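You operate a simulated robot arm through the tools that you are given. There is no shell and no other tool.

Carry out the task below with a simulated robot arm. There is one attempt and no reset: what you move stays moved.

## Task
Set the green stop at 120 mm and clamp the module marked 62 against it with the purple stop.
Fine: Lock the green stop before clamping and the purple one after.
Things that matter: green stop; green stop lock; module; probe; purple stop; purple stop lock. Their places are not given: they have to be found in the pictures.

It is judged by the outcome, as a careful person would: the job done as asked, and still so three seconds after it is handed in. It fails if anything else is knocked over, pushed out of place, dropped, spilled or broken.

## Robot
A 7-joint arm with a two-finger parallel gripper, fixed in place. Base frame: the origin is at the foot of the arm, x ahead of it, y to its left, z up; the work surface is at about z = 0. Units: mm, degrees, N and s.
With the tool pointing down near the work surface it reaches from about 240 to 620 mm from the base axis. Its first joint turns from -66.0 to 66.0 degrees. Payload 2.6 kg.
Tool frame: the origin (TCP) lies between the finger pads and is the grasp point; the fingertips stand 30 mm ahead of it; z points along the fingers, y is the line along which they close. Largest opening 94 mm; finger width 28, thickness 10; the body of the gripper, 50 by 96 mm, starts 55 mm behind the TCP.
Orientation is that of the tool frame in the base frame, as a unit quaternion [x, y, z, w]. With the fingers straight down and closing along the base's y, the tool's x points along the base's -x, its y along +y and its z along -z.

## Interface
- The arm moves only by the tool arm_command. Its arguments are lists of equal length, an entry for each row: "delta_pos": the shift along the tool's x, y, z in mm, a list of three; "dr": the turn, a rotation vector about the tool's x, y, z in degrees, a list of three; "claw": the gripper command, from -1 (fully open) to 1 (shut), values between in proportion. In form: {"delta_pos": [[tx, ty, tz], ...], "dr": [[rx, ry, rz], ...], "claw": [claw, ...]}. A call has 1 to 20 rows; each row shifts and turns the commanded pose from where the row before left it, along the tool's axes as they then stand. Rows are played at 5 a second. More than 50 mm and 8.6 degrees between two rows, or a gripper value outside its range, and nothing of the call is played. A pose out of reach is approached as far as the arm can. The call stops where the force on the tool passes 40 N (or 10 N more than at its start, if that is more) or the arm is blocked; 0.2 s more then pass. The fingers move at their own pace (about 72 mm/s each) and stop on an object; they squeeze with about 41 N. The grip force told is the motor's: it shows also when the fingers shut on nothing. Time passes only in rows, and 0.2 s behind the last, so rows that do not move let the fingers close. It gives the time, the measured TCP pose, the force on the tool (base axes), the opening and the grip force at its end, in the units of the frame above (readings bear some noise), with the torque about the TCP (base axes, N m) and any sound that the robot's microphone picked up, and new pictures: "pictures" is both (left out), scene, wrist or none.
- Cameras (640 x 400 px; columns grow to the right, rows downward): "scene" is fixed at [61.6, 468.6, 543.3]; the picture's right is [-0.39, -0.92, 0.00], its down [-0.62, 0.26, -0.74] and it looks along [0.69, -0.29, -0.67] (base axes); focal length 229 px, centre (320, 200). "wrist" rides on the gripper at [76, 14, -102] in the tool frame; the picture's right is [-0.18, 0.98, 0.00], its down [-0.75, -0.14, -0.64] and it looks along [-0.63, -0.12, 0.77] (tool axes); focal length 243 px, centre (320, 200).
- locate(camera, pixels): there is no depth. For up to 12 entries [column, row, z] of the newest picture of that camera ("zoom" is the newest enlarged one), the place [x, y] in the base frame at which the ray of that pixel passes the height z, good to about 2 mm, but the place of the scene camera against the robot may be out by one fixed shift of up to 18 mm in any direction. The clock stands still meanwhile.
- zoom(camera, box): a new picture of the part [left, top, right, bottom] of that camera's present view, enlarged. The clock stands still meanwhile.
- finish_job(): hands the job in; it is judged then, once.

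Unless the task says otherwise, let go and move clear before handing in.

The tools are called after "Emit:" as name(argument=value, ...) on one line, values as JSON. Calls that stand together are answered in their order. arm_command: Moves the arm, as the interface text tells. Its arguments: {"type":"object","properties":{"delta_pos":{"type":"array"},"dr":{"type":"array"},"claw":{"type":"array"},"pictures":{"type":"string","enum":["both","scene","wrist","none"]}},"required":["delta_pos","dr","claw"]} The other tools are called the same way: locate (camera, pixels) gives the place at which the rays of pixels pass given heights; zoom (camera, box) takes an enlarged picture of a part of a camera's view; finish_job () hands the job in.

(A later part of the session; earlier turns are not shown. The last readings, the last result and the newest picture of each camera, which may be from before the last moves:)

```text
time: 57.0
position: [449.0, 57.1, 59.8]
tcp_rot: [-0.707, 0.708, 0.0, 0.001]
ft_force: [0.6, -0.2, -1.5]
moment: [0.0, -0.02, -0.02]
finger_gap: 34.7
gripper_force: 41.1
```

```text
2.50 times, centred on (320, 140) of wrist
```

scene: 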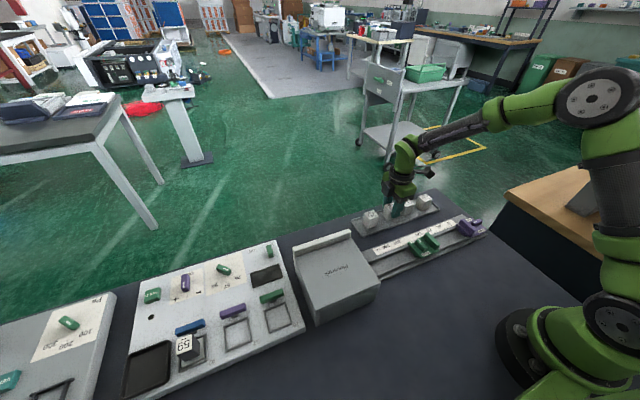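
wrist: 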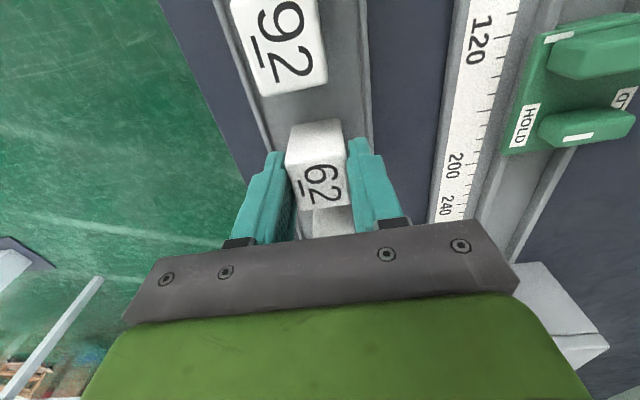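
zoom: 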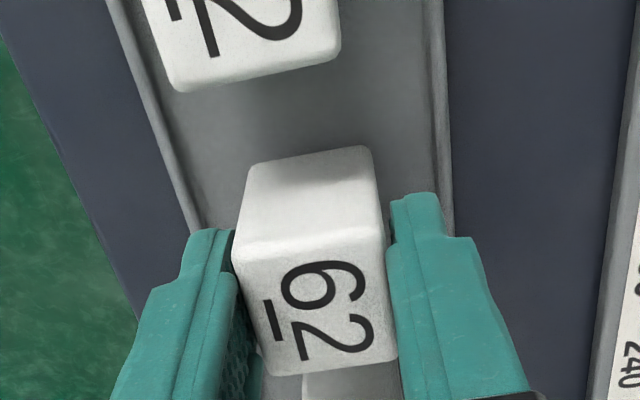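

Now the grip is 34.7 mm wide (earlier only the rounded top edge was caught) and the module came up with the fingers. I'll lift further and carry it over the channel.

Emit:
arm_command(delta_pos=[[0, 0, -8], [0, 0, -15], [0, 0, -20], [0, 0, -20], [8.35, 18, 0], [8.35, 18, 0], [8.35, 18, 0], [8.35, 18, 0], [8.35, 18, 0], [8.35, 18, 0], [8.35, 18, 0], [8.35, 17.8, 0], [0, 0, 0]], dr=[[0, 0, 0], [0, 0, 0], [0, 0, 0], [0, 0, 0], [0, 0, 0], [0, 0, 0], [0, 0, 0], [0, 0, 0], [0, 0, 0], [0, 0, 0], [0, 0, 0], [0, 0, 0], [0, 0, 0]], claw=[1, 1, 1, 1, 1, 1, 1, 1, 1, 1, 1, 1, 1], pictures="both")

Emit:
zoom(camera="wrist", box=[220, 40, 420, 200])

Emit:
zoom(camera="scene", box=[390, 180, 490, 260])

```text
time: 59.8
position: [304.2, -9.3, 123.7]
tcp_rot: [-0.707, 0.707, 0.001, 0.001]
ft_force: [0.6, -0.5, 0.1]
moment: [-0.01, -0.03, -0.01]
finger_gap: 31.0
gripper_force: 40.8
```

scene: 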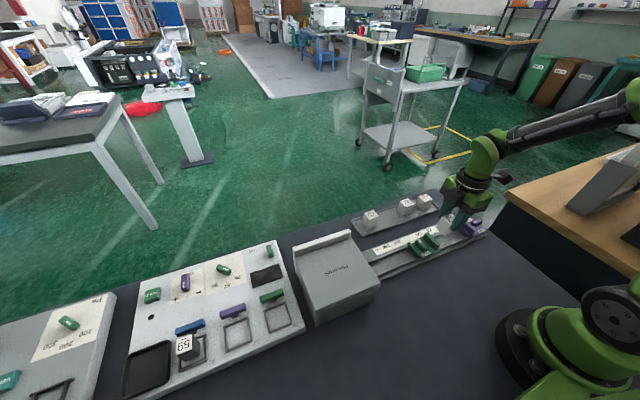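
wrist: 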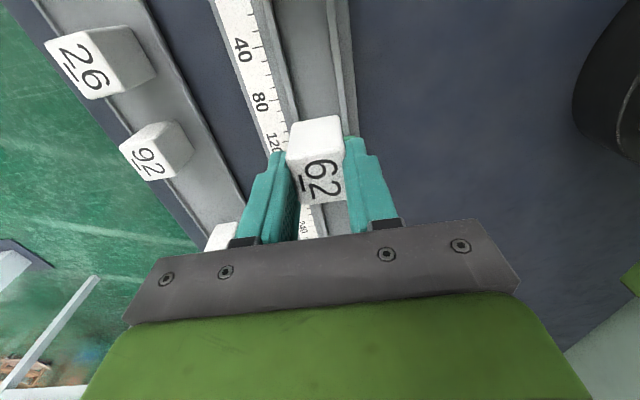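

```text
2.50 times, centred on (320, 120) of wrist
```

zoom: 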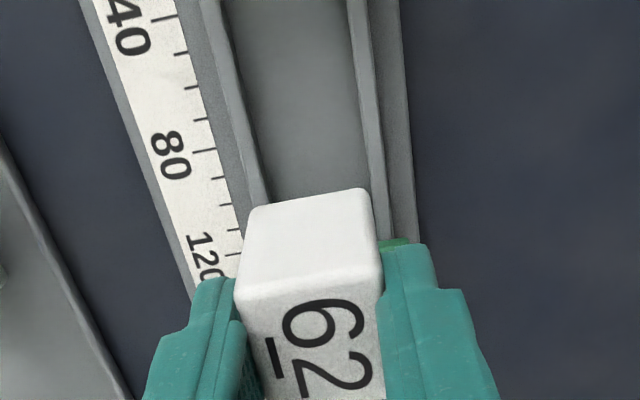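

```text
5.00 times, centred on (440, 220) of scene
```

zoom: 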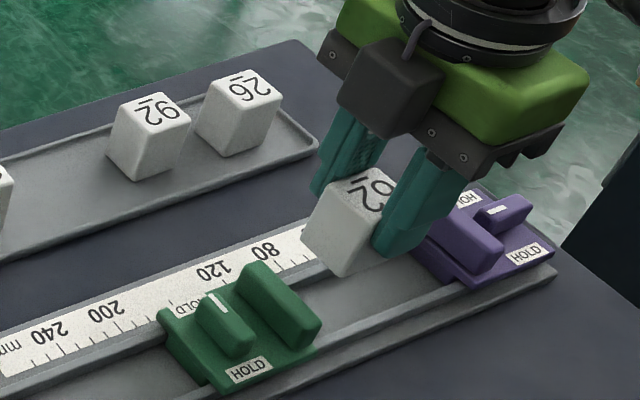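

The module is held level at 31.0 mm and hovers over the channel. I'll zoom in to check its lateral alignment with the two rails before lowering.

Emit:
zoom(camera="wrist", box=[265, 40, 375, 130])

Emit:
zoom(camera="scene", box=[425, 200, 485, 250])

```text
4.44 times, centred on (320, 85) of wrist
```

zoom: 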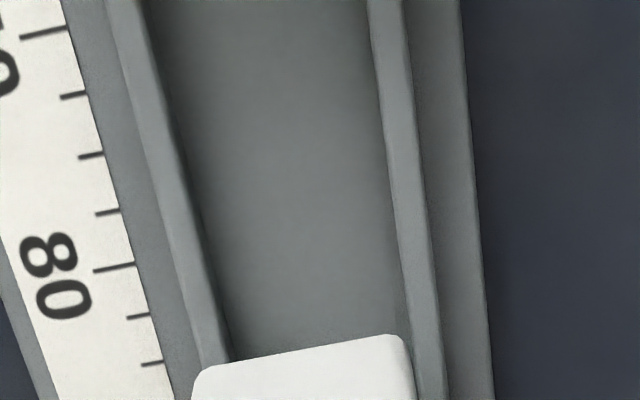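

```text
8.00 times, centred on (455, 225) of scene
```

zoom: 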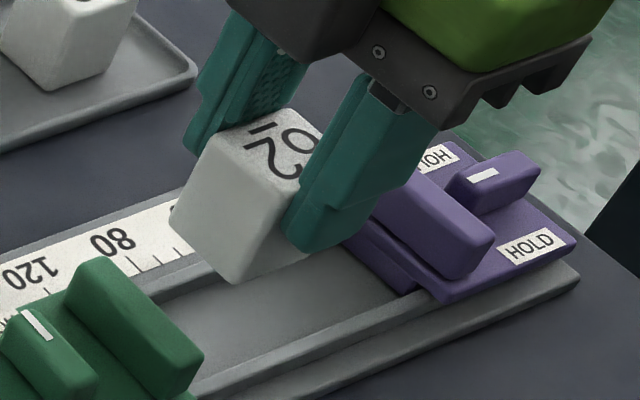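

The channel spans x≈287–323 (centre ≈304.9) while the module sits at ≈303.8, so I'll shift +0.9 mm in x. Then I lower to just above the rails and look again.

Emit:
arm_command(delta_pos=[[0, -0.9, 10], [0, 0, 15], [0, 0, 12], [0, 0, 6], [0, 0, 0]], dr=[[0, 0, 0], [0, 0, 0], [0, 0, 0], [0, 0, 0], [0, 0, 0]], claw=[1, 1, 1, 1, 1], pictures="wrist")

Emit:
zoom(camera="wrist", box=[240, 40, 400, 200])

Emit:
zoom(camera="scene", box=[415, 200, 475, 260])

```text
time: 61.0
position: [305.0, -9.5, 81.3]
tcp_rot: [-0.706, 0.708, 0.0, 0.002]
ft_force: [-0.7, -0.6, -1.2]
moment: [0.0, -0.02, 0.02]
finger_gap: 31.1
gripper_force: 41.1
```

wrist: 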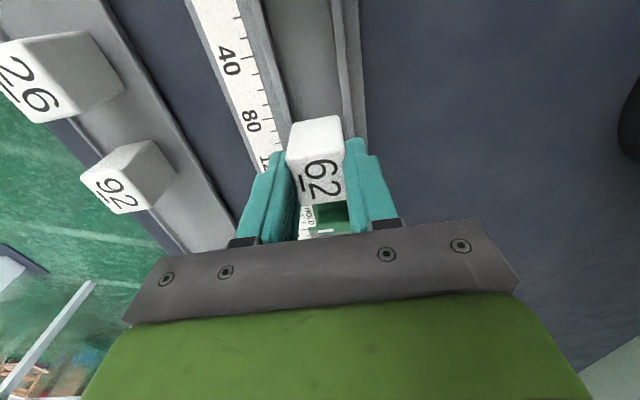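

```text
2.50 times, centred on (320, 120) of wrist
```

zoom: 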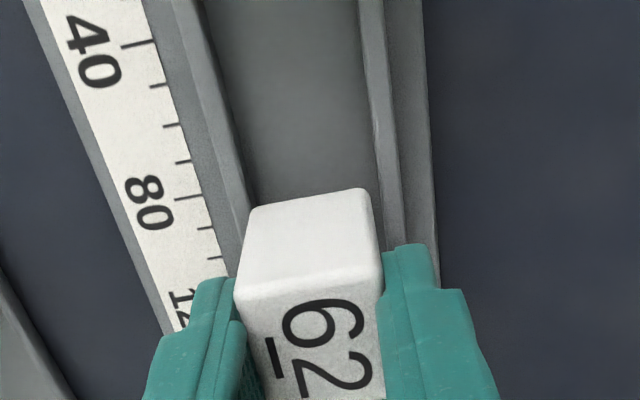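

```text
6.67 times, centred on (445, 230) of scene
```

zoom: 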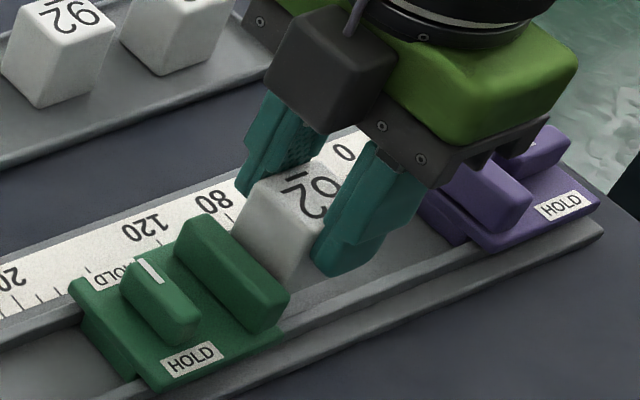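

Alignment looks good: the module's bottom lies centrally between the rails. I'll lower to about 68 quickly and then feel for the channel floor in 1 mm steps.

Emit:
arm_command(delta_pos=[[0, 0, 6], [0, 0, 6], [0, 0, 2], [0, 0, 1], [0, 0, 1], [0, 0, 1], [0, 0, 1], [0, 0, 0]], dr=[[0, 0, 0], [0, 0, 0], [0, 0, 0], [0, 0, 0], [0, 0, 0], [0, 0, 0], [0, 0, 0], [0, 0, 0]], claw=[1, 1, 1, 1, 1, 1, 1, 1], pictures="none")

```text
time: 62.8
position: [306.5, -9.5, 61.6]
tcp_rot: [-0.707, 0.708, 0.0, 0.001]
ft_force: [0.4, -0.6, -0.7]
moment: [-0.03, -0.02, 0.0]
finger_gap: 30.8
gripper_force: 41.1
```

No contact yet at z≈62. I continue down in 1 mm steps.

Emit:
arm_command(delta_pos=[[0, 0, 1], [0, 0, 1], [0, 0, 0]], dr=[[0, 0, 0], [0, 0, 0], [0, 0, 0]], claw=[1, 1, 1], pictures="wrist")

Emit:
zoom(camera="scene", box=[415, 200, 475, 260])

Emit:
zoom(camera="wrist", box=[240, 40, 400, 200])

```text
time: 63.6
position: [306.7, -9.6, 60.9]
tcp_rot: [0.707, -0.707, 0.001, -0.001]
ft_force: [-10.2, 0.1, 34.9]
moment: [0.09, 0.5, -0.01]
finger_gap: 30.8
gripper_force: 40.9
```

wrist: 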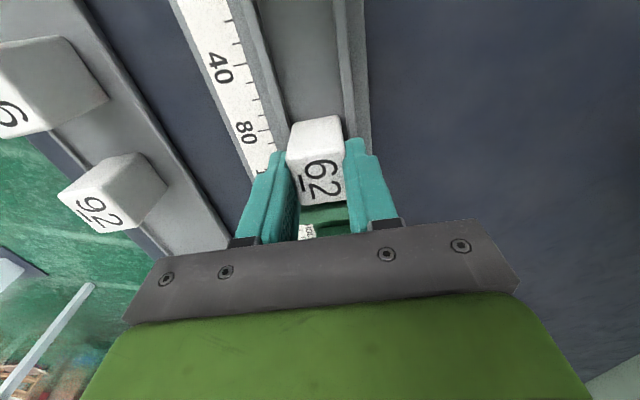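

```text
6.67 times, centred on (445, 230) of scene
```

zoom: 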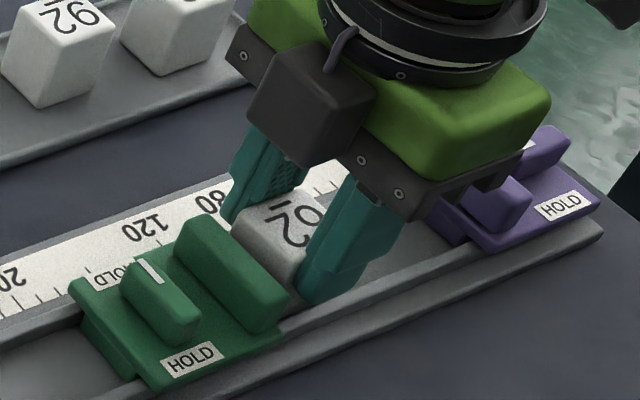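

```text
2.50 times, centred on (320, 120) of wrist
```

zoom: 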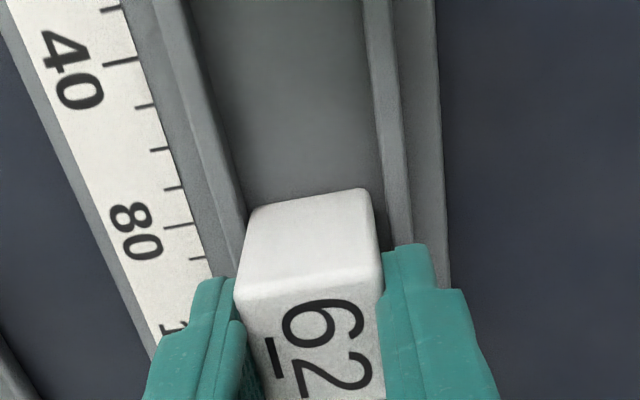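

Contact with the channel floor at TCP z≈60.7 (Fz 35 N), with the module between the rails. I'll ease up 0.7 mm and slide it toward the green stop.

Emit:
arm_command(delta_pos=[[0, 0, -0.7], [-2, 0, 0], [-2, 0, 0], [-1, 0, 0], [0, 0, 0]], dr=[[0, 0, 0], [0, 0, 0], [0, 0, 0], [0, 0, 0], [0, 0, 0]], claw=[1, 1, 1, 1, 1], pictures="none")

Emit:
zoom(camera="scene", box=[425, 215, 465, 250])

```text
time: 64.8
position: [306.7, -5.1, 61.0]
tcp_rot: [0.707, -0.707, 0.001, -0.002]
ft_force: [3.0, -5.9, 12.8]
moment: [-0.19, -0.1, -0.02]
finger_gap: 30.6
gripper_force: 41.7
```

```text
11.43 times, centred on (445, 232) of scene
```

zoom: 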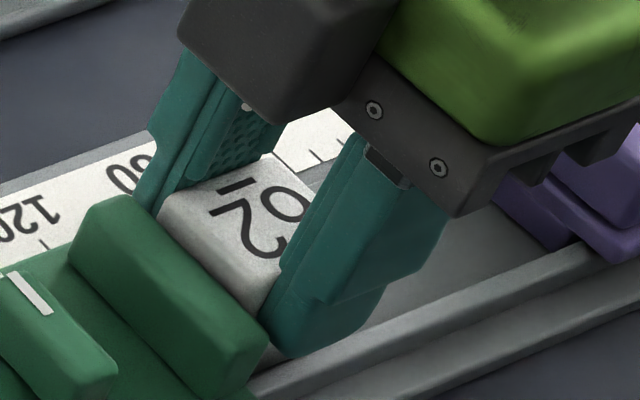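

Sliding shows light friction (Fy −6 N, Fz 13 N). I continue in 1 mm steps until the module meets the green stop.

Emit:
arm_command(delta_pos=[[-1, 0, -0.3], [-1, 0, 0], [0, 0, 0]], dr=[[0, 0, 0], [0, 0, 0], [0, 0, 0]], claw=[1, 1, 1], pictures="none")

```text
time: 65.6
position: [306.7, -4.1, 61.0]
tcp_rot: [-0.705, 0.709, -0.001, 0.0]
ft_force: [4.2, -25.6, 4.8]
moment: [-0.96, -0.18, 0.11]
finger_gap: 30.9
gripper_force: 41.0
```

Fy jumped to −26 N, so the module has met something, presumably the green stop's face. I'll look to confirm.

Emit:
arm_command(delta_pos=[[0.4, 0, 0], [0, 0, 0]], dr=[[0, 0, 0], [0, 0, 0]], claw=[1, 1], pictures="both")

Emit:
zoom(camera="wrist", box=[260, 100, 380, 240])

Emit:
zoom(camera="scene", box=[420, 215, 460, 250])

```text
time: 66.2
position: [306.6, -4.4, 62.1]
tcp_rot: [-0.707, 0.708, 0.0, 0.001]
ft_force: [6.5, -25.1, 0.6]
moment: [-0.93, -0.21, -0.03]
finger_gap: 30.7
gripper_force: 41.1
```

scene: 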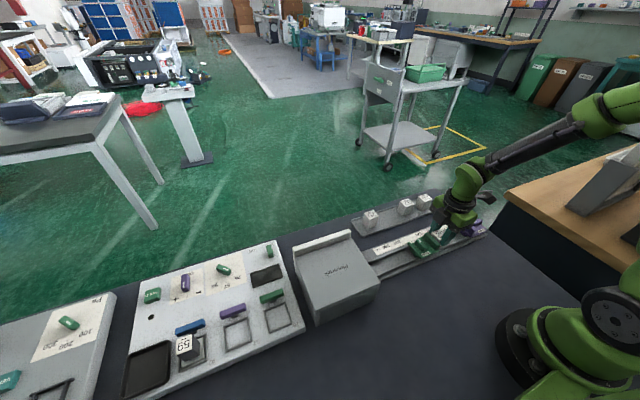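
wrist: 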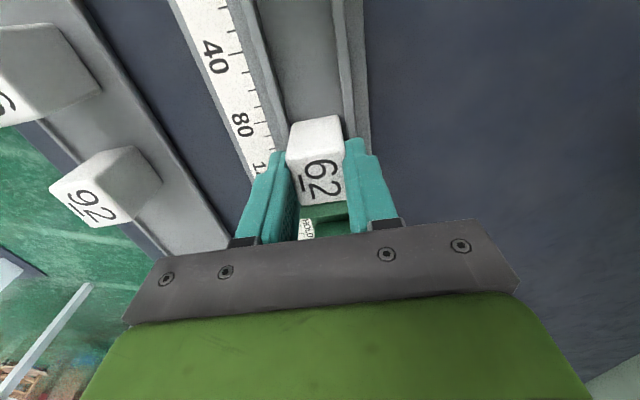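

```text
2.86 times, centred on (320, 170) of wrist
```

zoom: 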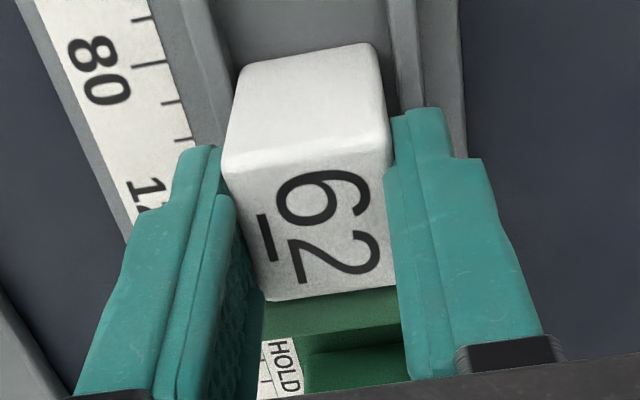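

```text
11.43 times, centred on (440, 232) of scene
```

zoom: 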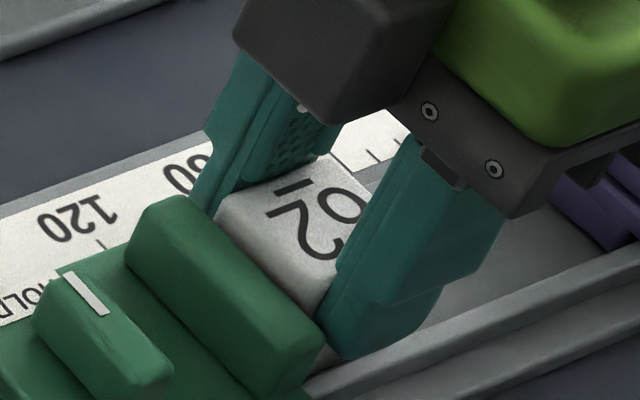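

The module's far face abuts the green stop in both views. I'll open the fingers gently, rise straight up, and check the module and green index.

Emit:
arm_command(delta_pos=[[0, 0, 0], [0, 0, 0], [0, 0, 0], [0, 0, -10], [0, 0, -20], [0, 0, -20], [0, 0, -20], [0, 0, 0]], dr=[[0, 0, 0], [0, 0, 0], [0, 0, 0], [0, 0, 0], [0, 0, 0], [0, 0, 0], [0, 0, 0], [0, 0, 0]], claw=[0.25, 0.1, 0.1, 0.1, 0.1, -0.2, -0.2, -0.2], pictures="both")

Emit:
zoom(camera="wrist", box=[230, 60, 390, 200])

Emit:
zoom(camera="scene", box=[400, 205, 470, 260])

```text
time: 68.0
position: [305.8, -3.2, 132.1]
tcp_rot: [-0.707, 0.707, 0.0, 0.001]
ft_force: [0.3, -0.5, 0.1]
moment: [0.03, 0.05, -0.02]
finger_gap: 56.5
gripper_force: 0.0
```

scene: 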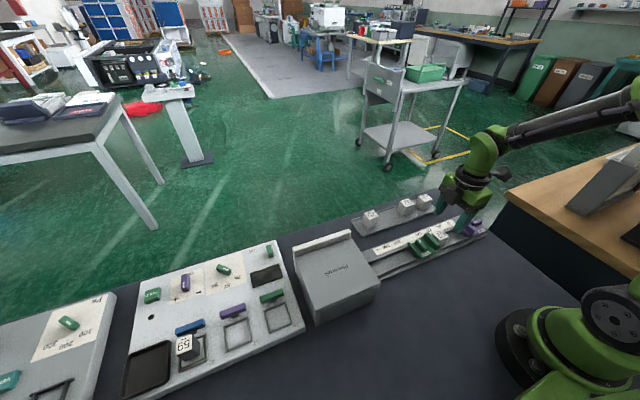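
wrist: 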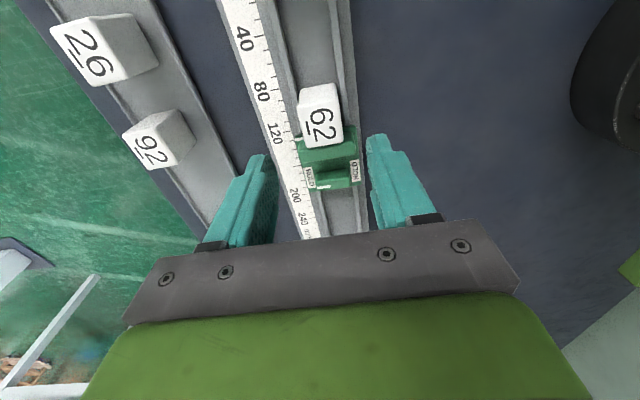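

```text
2.86 times, centred on (310, 130) of wrist
```

zoom: 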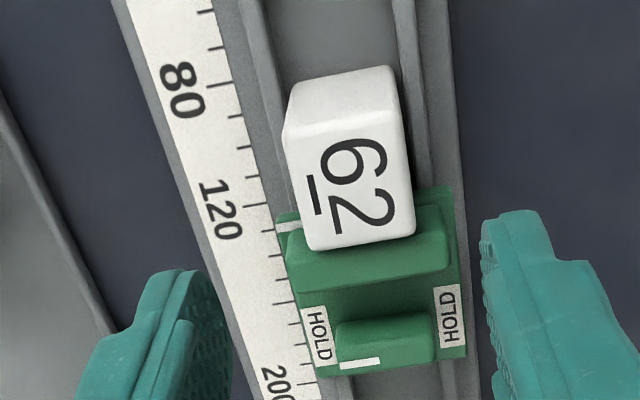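

```text
7.27 times, centred on (435, 232) of scene
```

zoom: 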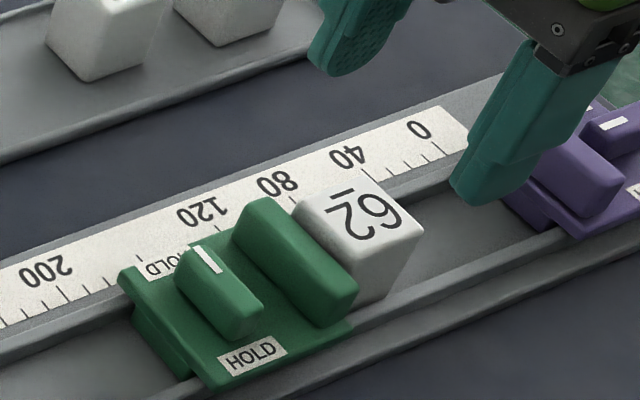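

The module now stands in the channel against the green stop with the label readable at (320,120). Next I move over to the purple stop at roughly y −146 and look straight down on its knob.

Emit:
arm_command(delta_pos=[[24, 0, 0], [24, 0, 0], [24, 0, 0], [24, 0, 0], [24, 0, 0], [23, 0, 0], [0, 0, 0]], dr=[[0, 0, 0], [0, 0, 0], [0, 0, 0], [0, 0, 0], [0, 0, 0], [0, 0, 0], [0, 0, 0]], claw=[-0.3, -0.3, -0.3, -0.3, -0.3, -0.3, -0.3], pictures="both")

Emit:
zoom(camera="wrist", box=[240, 40, 400, 180])

```text
time: 69.6
position: [307.2, -146.4, 131.8]
tcp_rot: [-0.706, 0.708, 0.0, 0.0]
ft_force: [0.1, -0.7, -0.4]
moment: [0.01, -0.02, -0.03]
finger_gap: 61.4
gripper_force: 0.1
```

scene: 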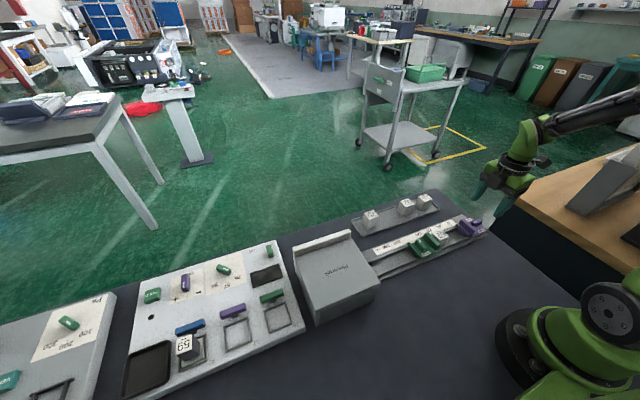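
wrist: 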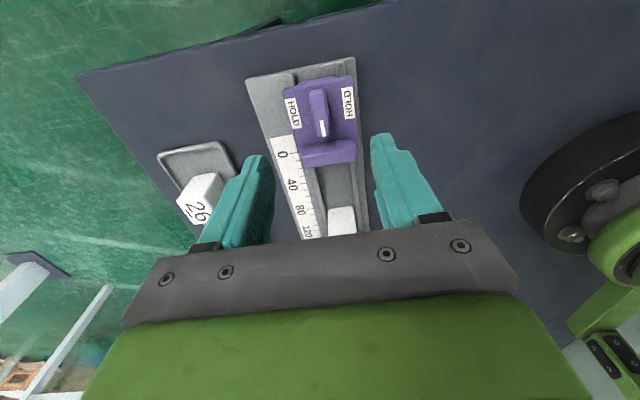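

```text
2.86 times, centred on (320, 110) of wrist
```

zoom: 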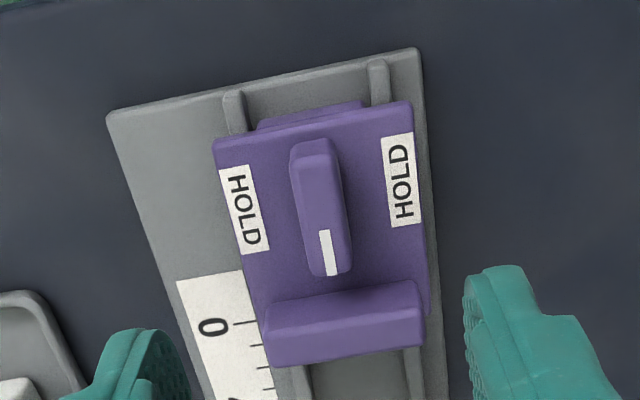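

The purple knob and labels centre on about (305.4, −152.2), top z≈50. I'll shift there, descend to TCP z≈66 and close on the knob.

Emit:
arm_command(delta_pos=[[5.8, 1.8, 0], [0, 0, 20], [0, 0, 20], [0, 0, 15], [0, 0, 7], [0, 0, 3.5], [0, 0, 0]], dr=[[0, 0, 0], [0, 0, 0], [0, 0, 0], [0, 0, 0], [0, 0, 0], [0, 0, 0], [0, 0, 0]], claw=[-0.3, -0.3, -0.3, -0.3, -0.3, -0.3, -0.3], pictures="wrist")

Emit:
zoom(camera="wrist", box=[220, 60, 420, 220])

```text
time: 71.2
position: [303.9, -150.5, 65.7]
tcp_rot: [-0.706, 0.708, 0.0, 0.002]
ft_force: [0.0, -0.1, 0.6]
moment: [0.0, 0.03, -0.03]
finger_gap: 61.0
gripper_force: 0.0
```

wrist: 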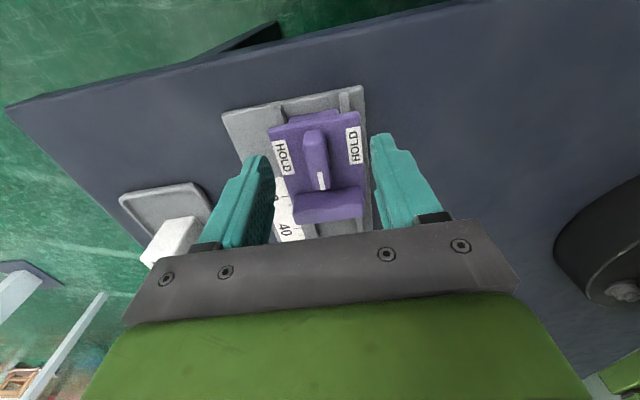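

```text
2.50 times, centred on (320, 140) of wrist
```

zoom: 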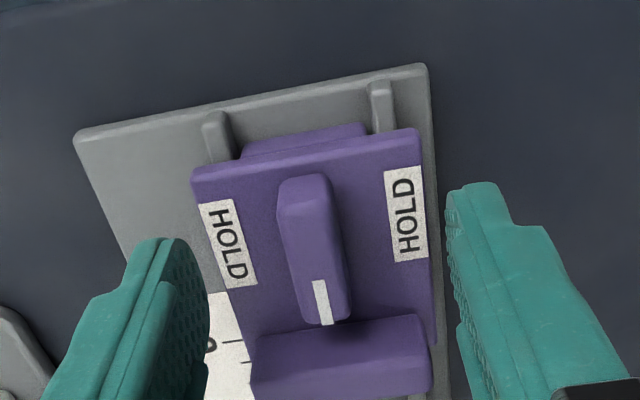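

The knob lies between the fingers; the mark suggests the gripper is about 0.8 mm too far toward −x. I'll correct that and close.

Emit:
arm_command(delta_pos=[[0.3, -0.7, 0], [0, 0, 0], [0, 0, 0], [0, 0, 0], [0, 0, 0]], dr=[[0, 0, 0], [0, 0, 0], [0, 0, 0], [0, 0, 0], [0, 0, 0]], claw=[-0.3, 0.3, 0.6, 1, 1], pictures="none")

```text
time: 72.4
position: [305.6, -152.5, 65.8]
tcp_rot: [-0.707, 0.708, 0.001, 0.001]
ft_force: [3.0, -0.5, -2.7]
moment: [0.06, -0.06, 0.01]
finger_gap: 12.2
gripper_force: 44.9
```

Gripped with only 3 N of side force. As with the green one, I first turn it at this place to centre the gripper on the pivot: 45° now.

Emit:
arm_command(delta_pos=[[0, 0, 0], [0, 0, 0], [0, 0, 0], [0, 0, 0], [0, 0, 0], [0, 0, 0], [0, 0, 0]], dr=[[0, 0, 7.5], [0, 0, 7.5], [0, 0, 7.5], [0, 0, 7.5], [0, 0, 7.5], [0, 0, 7.5], [0, 0, 0]], claw=[1, 1, 1, 1, 1, 1, 1], pictures="none")

```text
time: 74.0
position: [304.7, -151.8, 65.6]
tcp_rot: [-0.382, 0.924, 0.001, 0.002]
ft_force: [-1.0, 1.1, 3.4]
moment: [-0.07, 0.14, 0.02]
finger_gap: 12.5
gripper_force: 44.6
```

Almost no forces at 45°. I continue to the full quarter turn.

Emit:
arm_command(delta_pos=[[0, 0, 0], [0, 0, 0], [0, 0, 0], [0, 0, 0], [0, 0, 0], [0, 0, 0], [0, 0, 0]], dr=[[0, 0, 7.5], [0, 0, 7.5], [0, 0, 7.5], [0, 0, 7.5], [0, 0, 7.5], [0, 0, 7.5], [0, 0, 0]], claw=[1, 1, 1, 1, 1, 1, 1], pictures="wrist")

```text
time: 75.6
position: [305.0, -151.4, 65.6]
tcp_rot: [0.001, 1.0, 0.0, 0.0]
ft_force: [-6.5, 5.2, 4.5]
moment: [0.1, -0.1, 0.17]
finger_gap: 12.4
gripper_force: 45.1
```

wrist: 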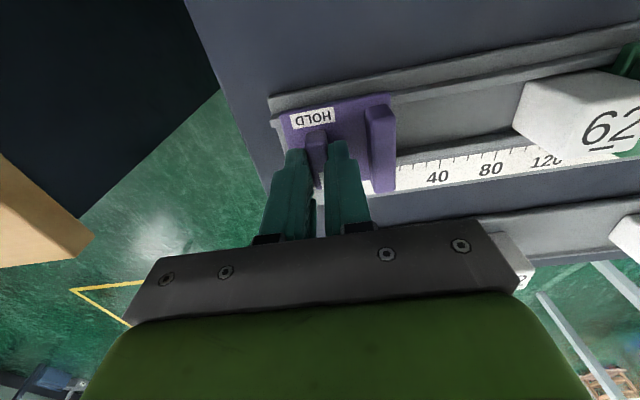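

Centred on the pivot with forces of only 5–6 N. Now I turn back to free the purple stop.

Emit:
arm_command(delta_pos=[[0, 0, 0], [0, 0, 0], [0, 0, 0], [0, 0, 0], [0, 0, 0], [0, 0, 0], [0, 0, 0], [0, 0, 0], [0, 0, 0], [0, 0, 0], [0, 0, 0], [0, 0, 0], [0, 0, 0]], dr=[[0, 0, -7.5], [0, 0, -7.5], [0, 0, -7.5], [0, 0, -7.5], [0, 0, -7.5], [0, 0, -7.5], [0, 0, -7.5], [0, 0, -7.5], [0, 0, -7.5], [0, 0, -7.5], [0, 0, -7.5], [0, 0, -7.5], [0, 0, 0]], claw=[1, 1, 1, 1, 1, 1, 1, 1, 1, 1, 1, 1, 1], pictures="wrist")

```text
time: 78.4
position: [305.5, -152.1, 64.0]
tcp_rot: [0.708, -0.707, 0.0, -0.001]
ft_force: [5.4, 0.4, -25.6]
moment: [0.07, -0.12, -0.03]
finger_gap: 12.6
gripper_force: 44.9
```

wrist: 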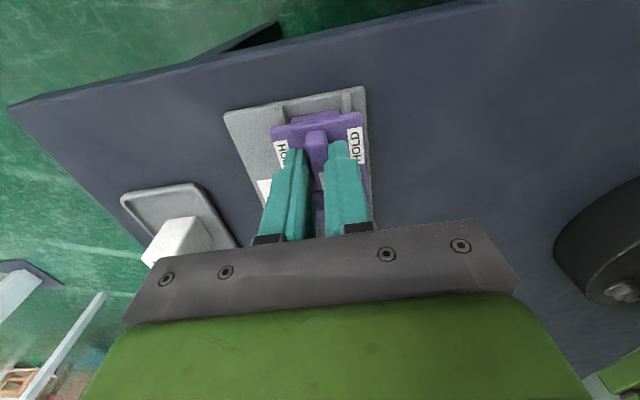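

The purple stop is free again; a −26 N vertical strain remains, so I'll lower 0.4 mm. Then I slide it 70 mm toward the module.

Emit:
arm_command(delta_pos=[[0, 0, 0.4], [-3, 0, 0], [-5, 0, 0], [-6, 0, 0], [-6, 0, 0], [-6, 0, 0], [-6, 0, 0], [-6, 0, 0], [-6, 0, 0], [-6, 0, 0], [-6, 0, 0], [-6, 0, 0], [-5, 0, 0], [-3, 0, 0], [0, 0, 0]], dr=[[0, 0, 0], [0, 0, 0], [0, 0, 0], [0, 0, 0], [0, 0, 0], [0, 0, 0], [0, 0, 0], [0, 0, 0], [0, 0, 0], [0, 0, 0], [0, 0, 0], [0, 0, 0], [0, 0, 0], [0, 0, 0], [0, 0, 0]], claw=[1, 1, 1, 1, 1, 1, 1, 1, 1, 1, 1, 1, 1, 1, 1], pictures="both")

Emit:
zoom(camera="scene", box=[405, 205, 475, 260])

```text
time: 81.6
position: [304.6, -81.1, 65.2]
tcp_rot: [-0.707, 0.707, 0.0, 0.001]
ft_force: [-7.2, 0.3, 20.6]
moment: [0.08, 0.21, -0.02]
finger_gap: 12.3
gripper_force: 45.2
```

scene: 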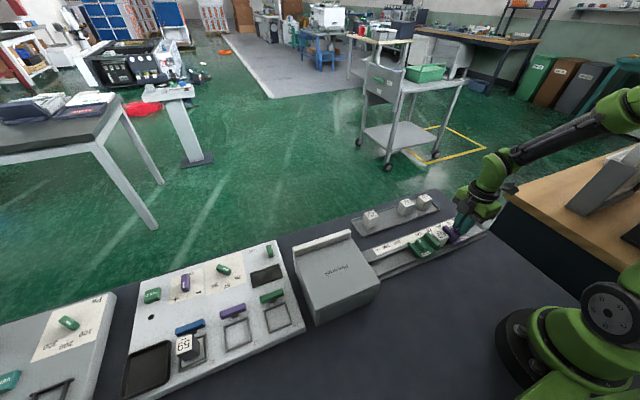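
wrist: 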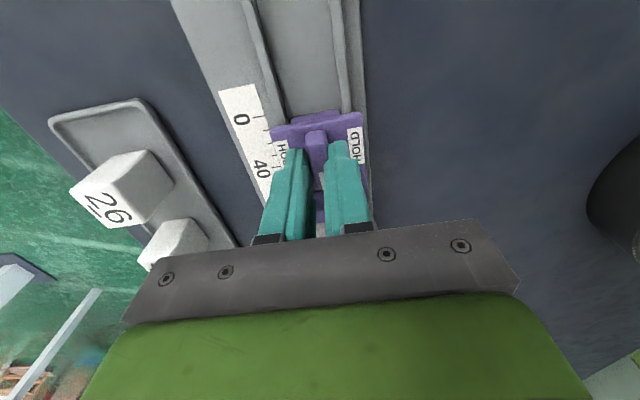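

```text
7.27 times, centred on (440, 232) of scene
```

zoom: 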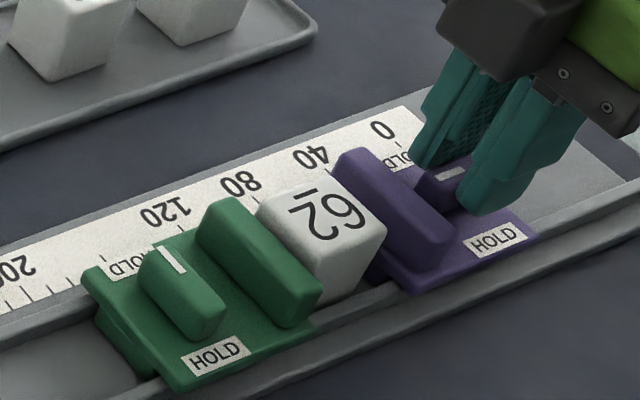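

Purple is close to the module now, gap roughly 15 mm, no contact yet (Fy 0.3 N). I'll advance 10 mm in small steps and check.

Emit:
arm_command(delta_pos=[[-2, 0, -0.3], [-2, 0, 0], [-2, 0, 0], [-2, 0, 0], [-2, 0, 0], [0, 0, 0]], dr=[[0, 0, 0], [0, 0, 0], [0, 0, 0], [0, 0, 0], [0, 0, 0], [0, 0, 0]], claw=[1, 1, 1, 1, 1, 1], pictures="none")

Emit:
zoom(camera="scene", box=[415, 210, 465, 255])

```text
time: 83.0
position: [305.5, -72.0, 65.3]
tcp_rot: [0.708, -0.706, 0.0, -0.001]
ft_force: [6.4, 0.0, -12.0]
moment: [-0.39, -0.17, 0.02]
finger_gap: 12.4
gripper_force: 44.8
```

```text
8.89 times, centred on (440, 232) of scene
```

zoom: 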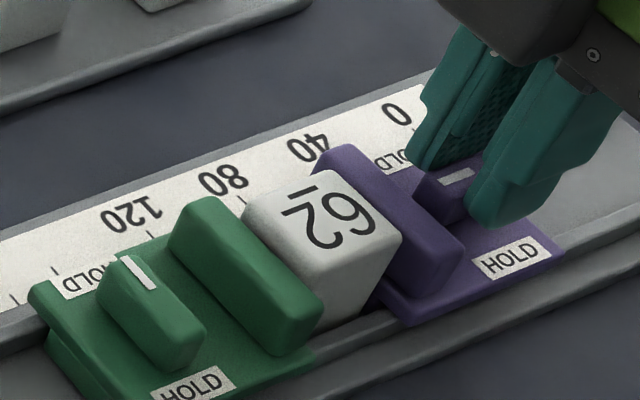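

Still no contact (Fy 0), but the gap is now only a few mm. I go on in 1 mm steps.

Emit:
arm_command(delta_pos=[[-1, 0, 0.1], [-1, 0, 0], [-1, 0, 0], [-1, 0, 0], [0, 0, 0]], dr=[[0, 0, 0], [0, 0, 0], [0, 0, 0], [0, 0, 0], [0, 0, 0]], claw=[1, 1, 1, 1, 1], pictures="none")

```text
time: 84.2
position: [304.9, -68.1, 65.7]
tcp_rot: [-0.706, 0.708, 0.0, 0.001]
ft_force: [12.4, -5.4, -31.0]
moment: [0.43, -0.25, -0.01]
finger_gap: 12.4
gripper_force: 45.1
```

Fy shows −5 N, so contact may be starting; Fz is −31 N, so I lower 0.5 mm to relieve it and advance in half-millimetre steps.

Emit:
arm_command(delta_pos=[[0, 0, 0.5], [-0.5, 0, 0], [-0.5, 0, 0], [0, 0, 0]], dr=[[0, 0, 0], [0, 0, 0], [0, 0, 0], [0, 0, 0]], claw=[1, 1, 1, 1], pictures="none")

Emit:
zoom(camera="scene", box=[415, 210, 465, 255])

```text
time: 85.2
position: [304.6, -67.1, 65.5]
tcp_rot: [-0.706, 0.708, -0.001, 0.0]
ft_force: [1.8, -16.1, -9.2]
moment: [-0.05, -0.01, -0.02]
finger_gap: 12.4
gripper_force: 45.0
```

```text
8.89 times, centred on (440, 232) of scene
```

zoom: 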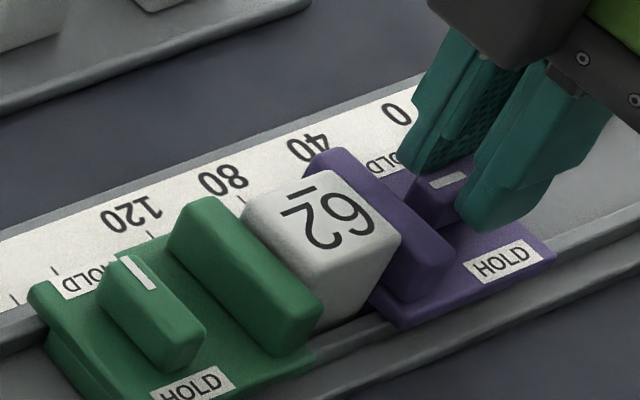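

Fy is now −16 N: the purple stop presses on the module. I'll push another 0.4 mm to confirm a firm contact.

Emit:
arm_command(delta_pos=[[-0.4, 0, 0], [0, 0, 0], [0, 0, 0]], dr=[[0, 0, 0], [0, 0, 0], [0, 0, 0]], claw=[1, 1, 1], pictures="wrist")

Emit:
zoom(camera="scene", box=[425, 215, 460, 245])

Emit:
zoom(camera="wrist", box=[230, 100, 400, 250])

```text
time: 86.0
position: [304.9, -67.4, 64.1]
tcp_rot: [-0.706, 0.708, -0.001, 0.0]
ft_force: [-6.1, -22.6, 9.5]
moment: [-0.96, 0.16, 0.0]
finger_gap: 12.4
gripper_force: 45.1
```

wrist: 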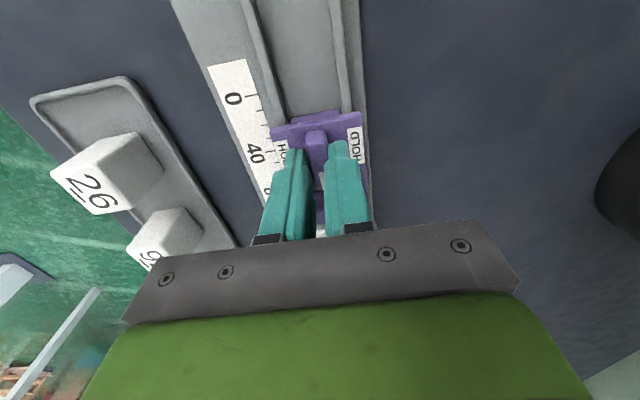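

```text
13.33 times, centred on (442, 230) of scene
```

zoom: 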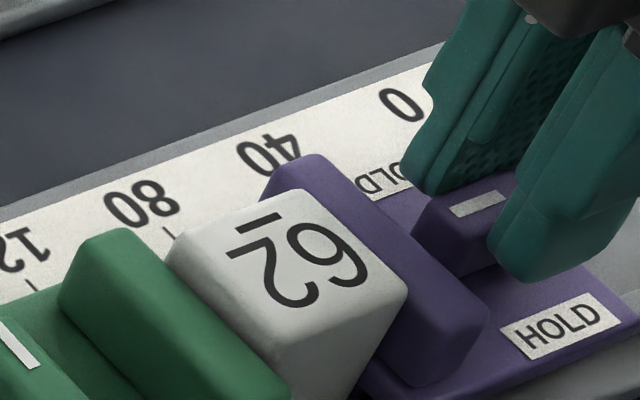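

```text
2.67 times, centred on (315, 175) of wrist
```

zoom: 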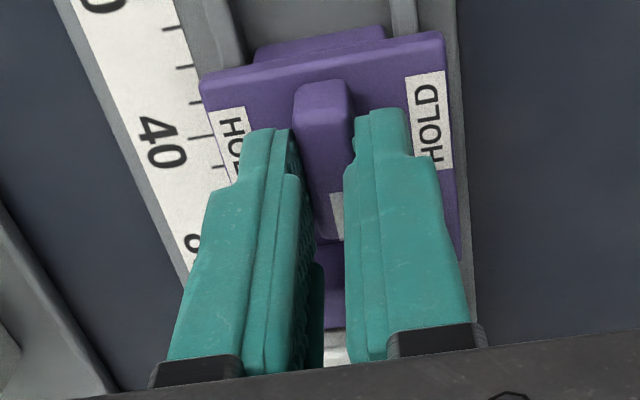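

Contact is firm (Fy −23 N) with the module squeezed between both stops. Keeping this pressure, I turn the purple knob clockwise to lock: first 45°.

Emit:
arm_command(delta_pos=[[0, 0, 0], [0, 0, 0], [0, 0, 0], [0, 0, 0], [0, 0, 0], [0, 0, 0], [0, 0, 0]], dr=[[0, 0, 7.5], [0, 0, 7.5], [0, 0, 7.5], [0, 0, 7.5], [0, 0, 7.5], [0, 0, 7.5], [0, 0, 0]], claw=[1, 1, 1, 1, 1, 1, 1], pictures="none")

```text
time: 87.2
position: [305.1, -67.3, 65.1]
tcp_rot: [-0.453, 0.892, -0.001, 0.001]
ft_force: [-0.7, -2.3, 2.5]
moment: [0.24, -0.13, -0.04]
finger_gap: 12.5
gripper_force: 44.5
stopped in row 6: the force on the tool passed its limit at 41 N (the readings are from after the stop); the commanded pose is now the measured one
```

The call stopped at a 41 N peak after 36° of turn, and the pressure has relaxed to −2 N. I'll press again by 0.5 mm along +y and read the force.

Emit:
arm_command(delta_pos=[[-0.4, 0.3, 0], [0, 0, 0]], dr=[[0, 0, 0], [0, 0, 0]], claw=[1, 1], pictures="none")

```text
time: 87.8
position: [303.4, -67.5, 64.9]
tcp_rot: [-0.452, 0.892, 0.0, 0.001]
ft_force: [-3.9, -5.3, 7.2]
moment: [-0.04, 0.03, -0.01]
finger_gap: 12.6
gripper_force: 45.7
```

Only −5 N; I press another 0.6 mm.

Emit:
arm_command(delta_pos=[[-0.5, 0.35, 0], [0, 0, 0]], dr=[[0, 0, 0], [0, 0, 0]], claw=[1, 1], pictures="none")

```text
time: 88.4
position: [304.7, -67.1, 66.4]
tcp_rot: [-0.452, 0.892, -0.001, 0.0]
ft_force: [-7.7, -11.5, 14.0]
moment: [-0.04, 0.09, 0.0]
finger_gap: 12.3
gripper_force: 45.2
```

Pressure is −11.5 N. I continue turning in smaller portions, 18° now.

Emit:
arm_command(delta_pos=[[0, 0, 0], [0, 0, 0], [0, 0, 0], [0, 0, 0]], dr=[[0, 0, 6], [0, 0, 6], [0, 0, 6], [0, 0, 0]], claw=[1, 1, 1, 1], pictures="none")

```text
time: 89.4
position: [306.3, -66.7, 65.4]
tcp_rot: [-0.306, 0.952, -0.001, 0.001]
ft_force: [-12.0, -16.2, 19.4]
moment: [-0.39, 0.3, 0.04]
finger_gap: 12.0
gripper_force: 45.1
```

Fx −12 and Fz +19 N are building up, so I relieve 0.4 mm toward −x and 0.3 mm up while turning a further 18°.

Emit:
arm_command(delta_pos=[[0.33, 0.23, -0.3], [0, 0, 0], [0, 0, 0], [0, 0, 0], [0, 0, 0]], dr=[[0, 0, 0], [0, 0, 6], [0, 0, 6], [0, 0, 6], [0, 0, 0]], claw=[1, 1, 1, 1, 1], pictures="none")

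```text
time: 90.6
position: [305.5, -66.9, 65.7]
tcp_rot: [-0.154, 0.988, -0.001, 0.001]
ft_force: [1.7, -16.1, -14.1]
moment: [-0.46, 0.02, -0.02]
finger_gap: 12.5
gripper_force: 45.0
```

Good: Fy −16 N holds the clamp, other forces are small. I finish the last 18° plus 2° to the end stop.

Emit:
arm_command(delta_pos=[[0, 0, 0], [0, 0, 0], [0, 0, 0], [0, 0, 0], [0, 0, 0]], dr=[[0, 0, 6], [0, 0, 6], [0, 0, 5.7], [0, 0, 2], [0, 0, 0]], claw=[1, 1, 1, 1, 1], pictures="both")

Emit:
zoom(camera="wrist", box=[240, 70, 480, 230])

Emit:
zoom(camera="scene", box=[415, 210, 465, 255])

```text
time: 91.8
position: [304.7, -66.5, 65.9]
tcp_rot: [0.015, 1.0, -0.001, 0.001]
ft_force: [9.2, -15.3, -24.6]
moment: [-0.33, -0.03, 1.05]
finger_gap: 12.5
gripper_force: 44.7
```

scene: 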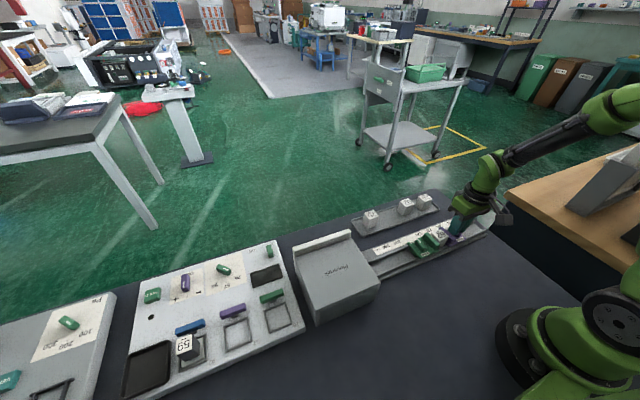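
wrist: 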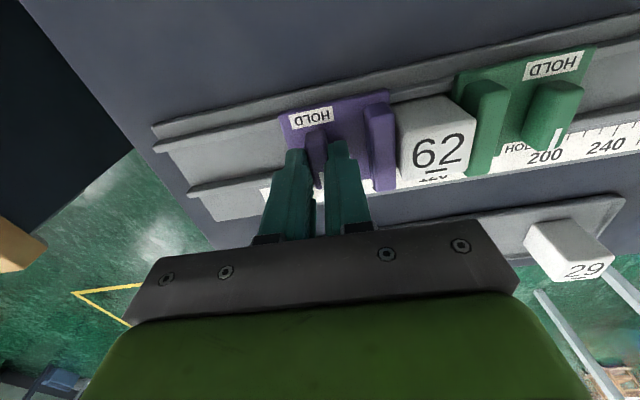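

```text
2.50 times, centred on (360, 150) of wrist
```

zoom: 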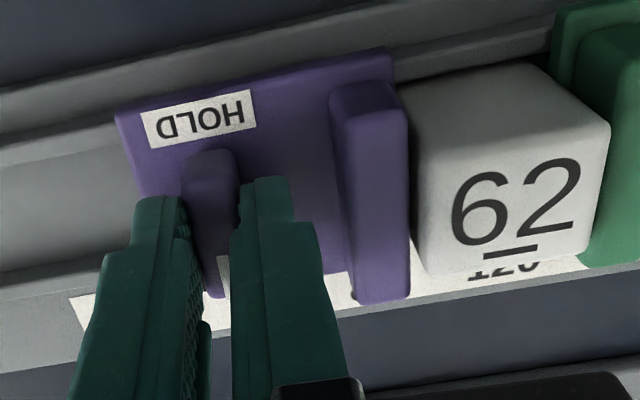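

```text
8.89 times, centred on (440, 232) of scene
```

zoom: 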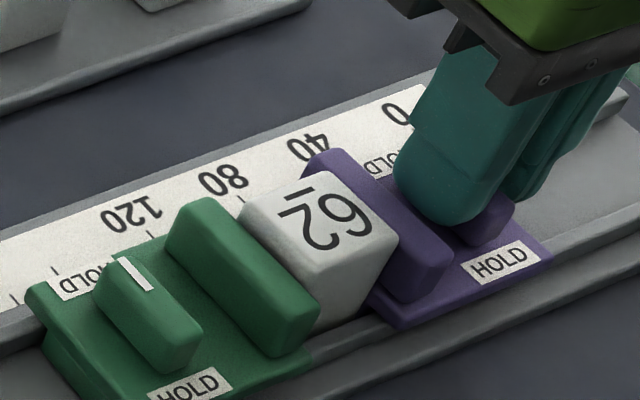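

The knob is at its end (torque 1.05 N·m) with −15 N still pressing on the module. I'll release with a small opening, rise, and inspect the result.

Emit:
arm_command(delta_pos=[[0, 0, 0], [0, 0, 0], [0, 0, -15], [0, 0, -25], [0, 0, -30], [0, 0, 0]], dr=[[0, 0, 0], [0, 0, 0], [0, 0, 0], [0, 0, 0], [0, 0, -2], [0, 0, 0]], claw=[0.45, 0.45, 0.45, 0.45, 0, 0], pictures="both")

Emit:
zoom(camera="wrist", box=[260, 50, 460, 200])

Emit:
zoom(camera="scene", box=[400, 205, 470, 260])

```text
time: 93.2
position: [305.0, -66.6, 136.7]
tcp_rot: [-0.001, 1.0, 0.0, 0.0]
ft_force: [0.5, -0.7, -0.1]
moment: [0.01, -0.03, 0.01]
finger_gap: 47.0
gripper_force: 0.1
```

scene: 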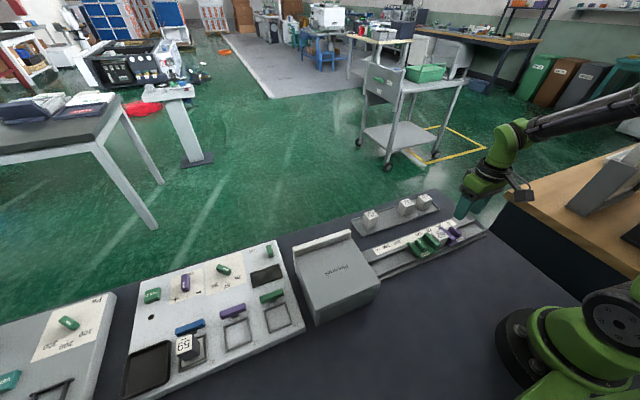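
wrist: 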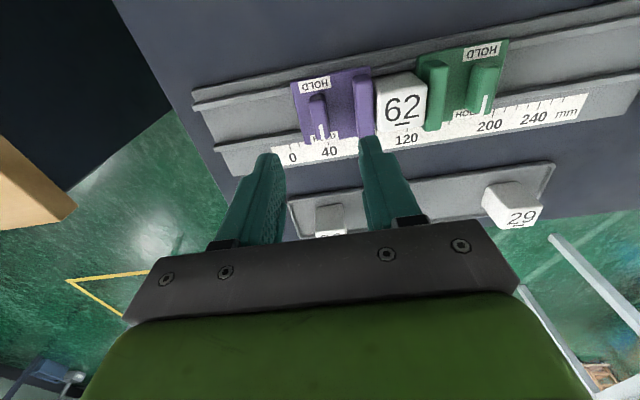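

```text
2.67 times, centred on (360, 125) of wrist
```

zoom: 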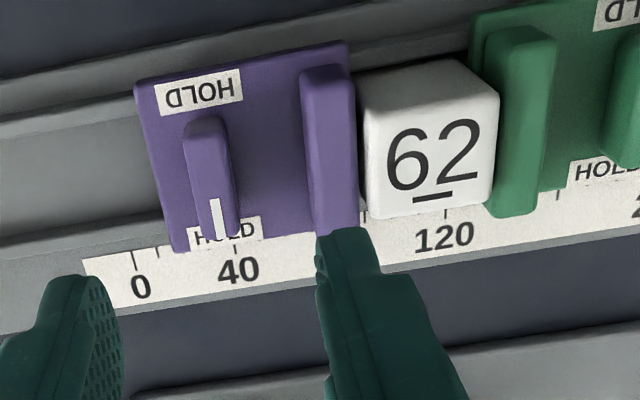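

```text
7.27 times, centred on (435, 232) of scene
```

zoom: 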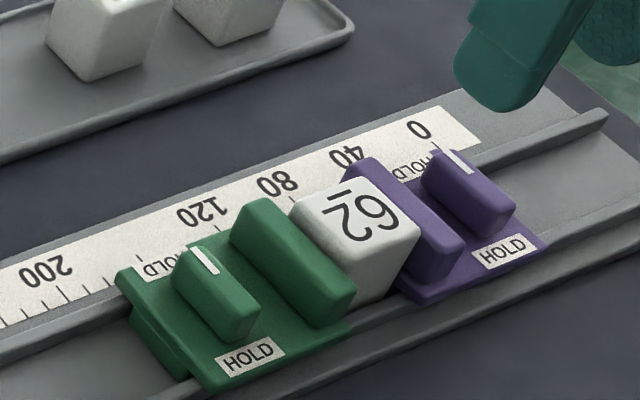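

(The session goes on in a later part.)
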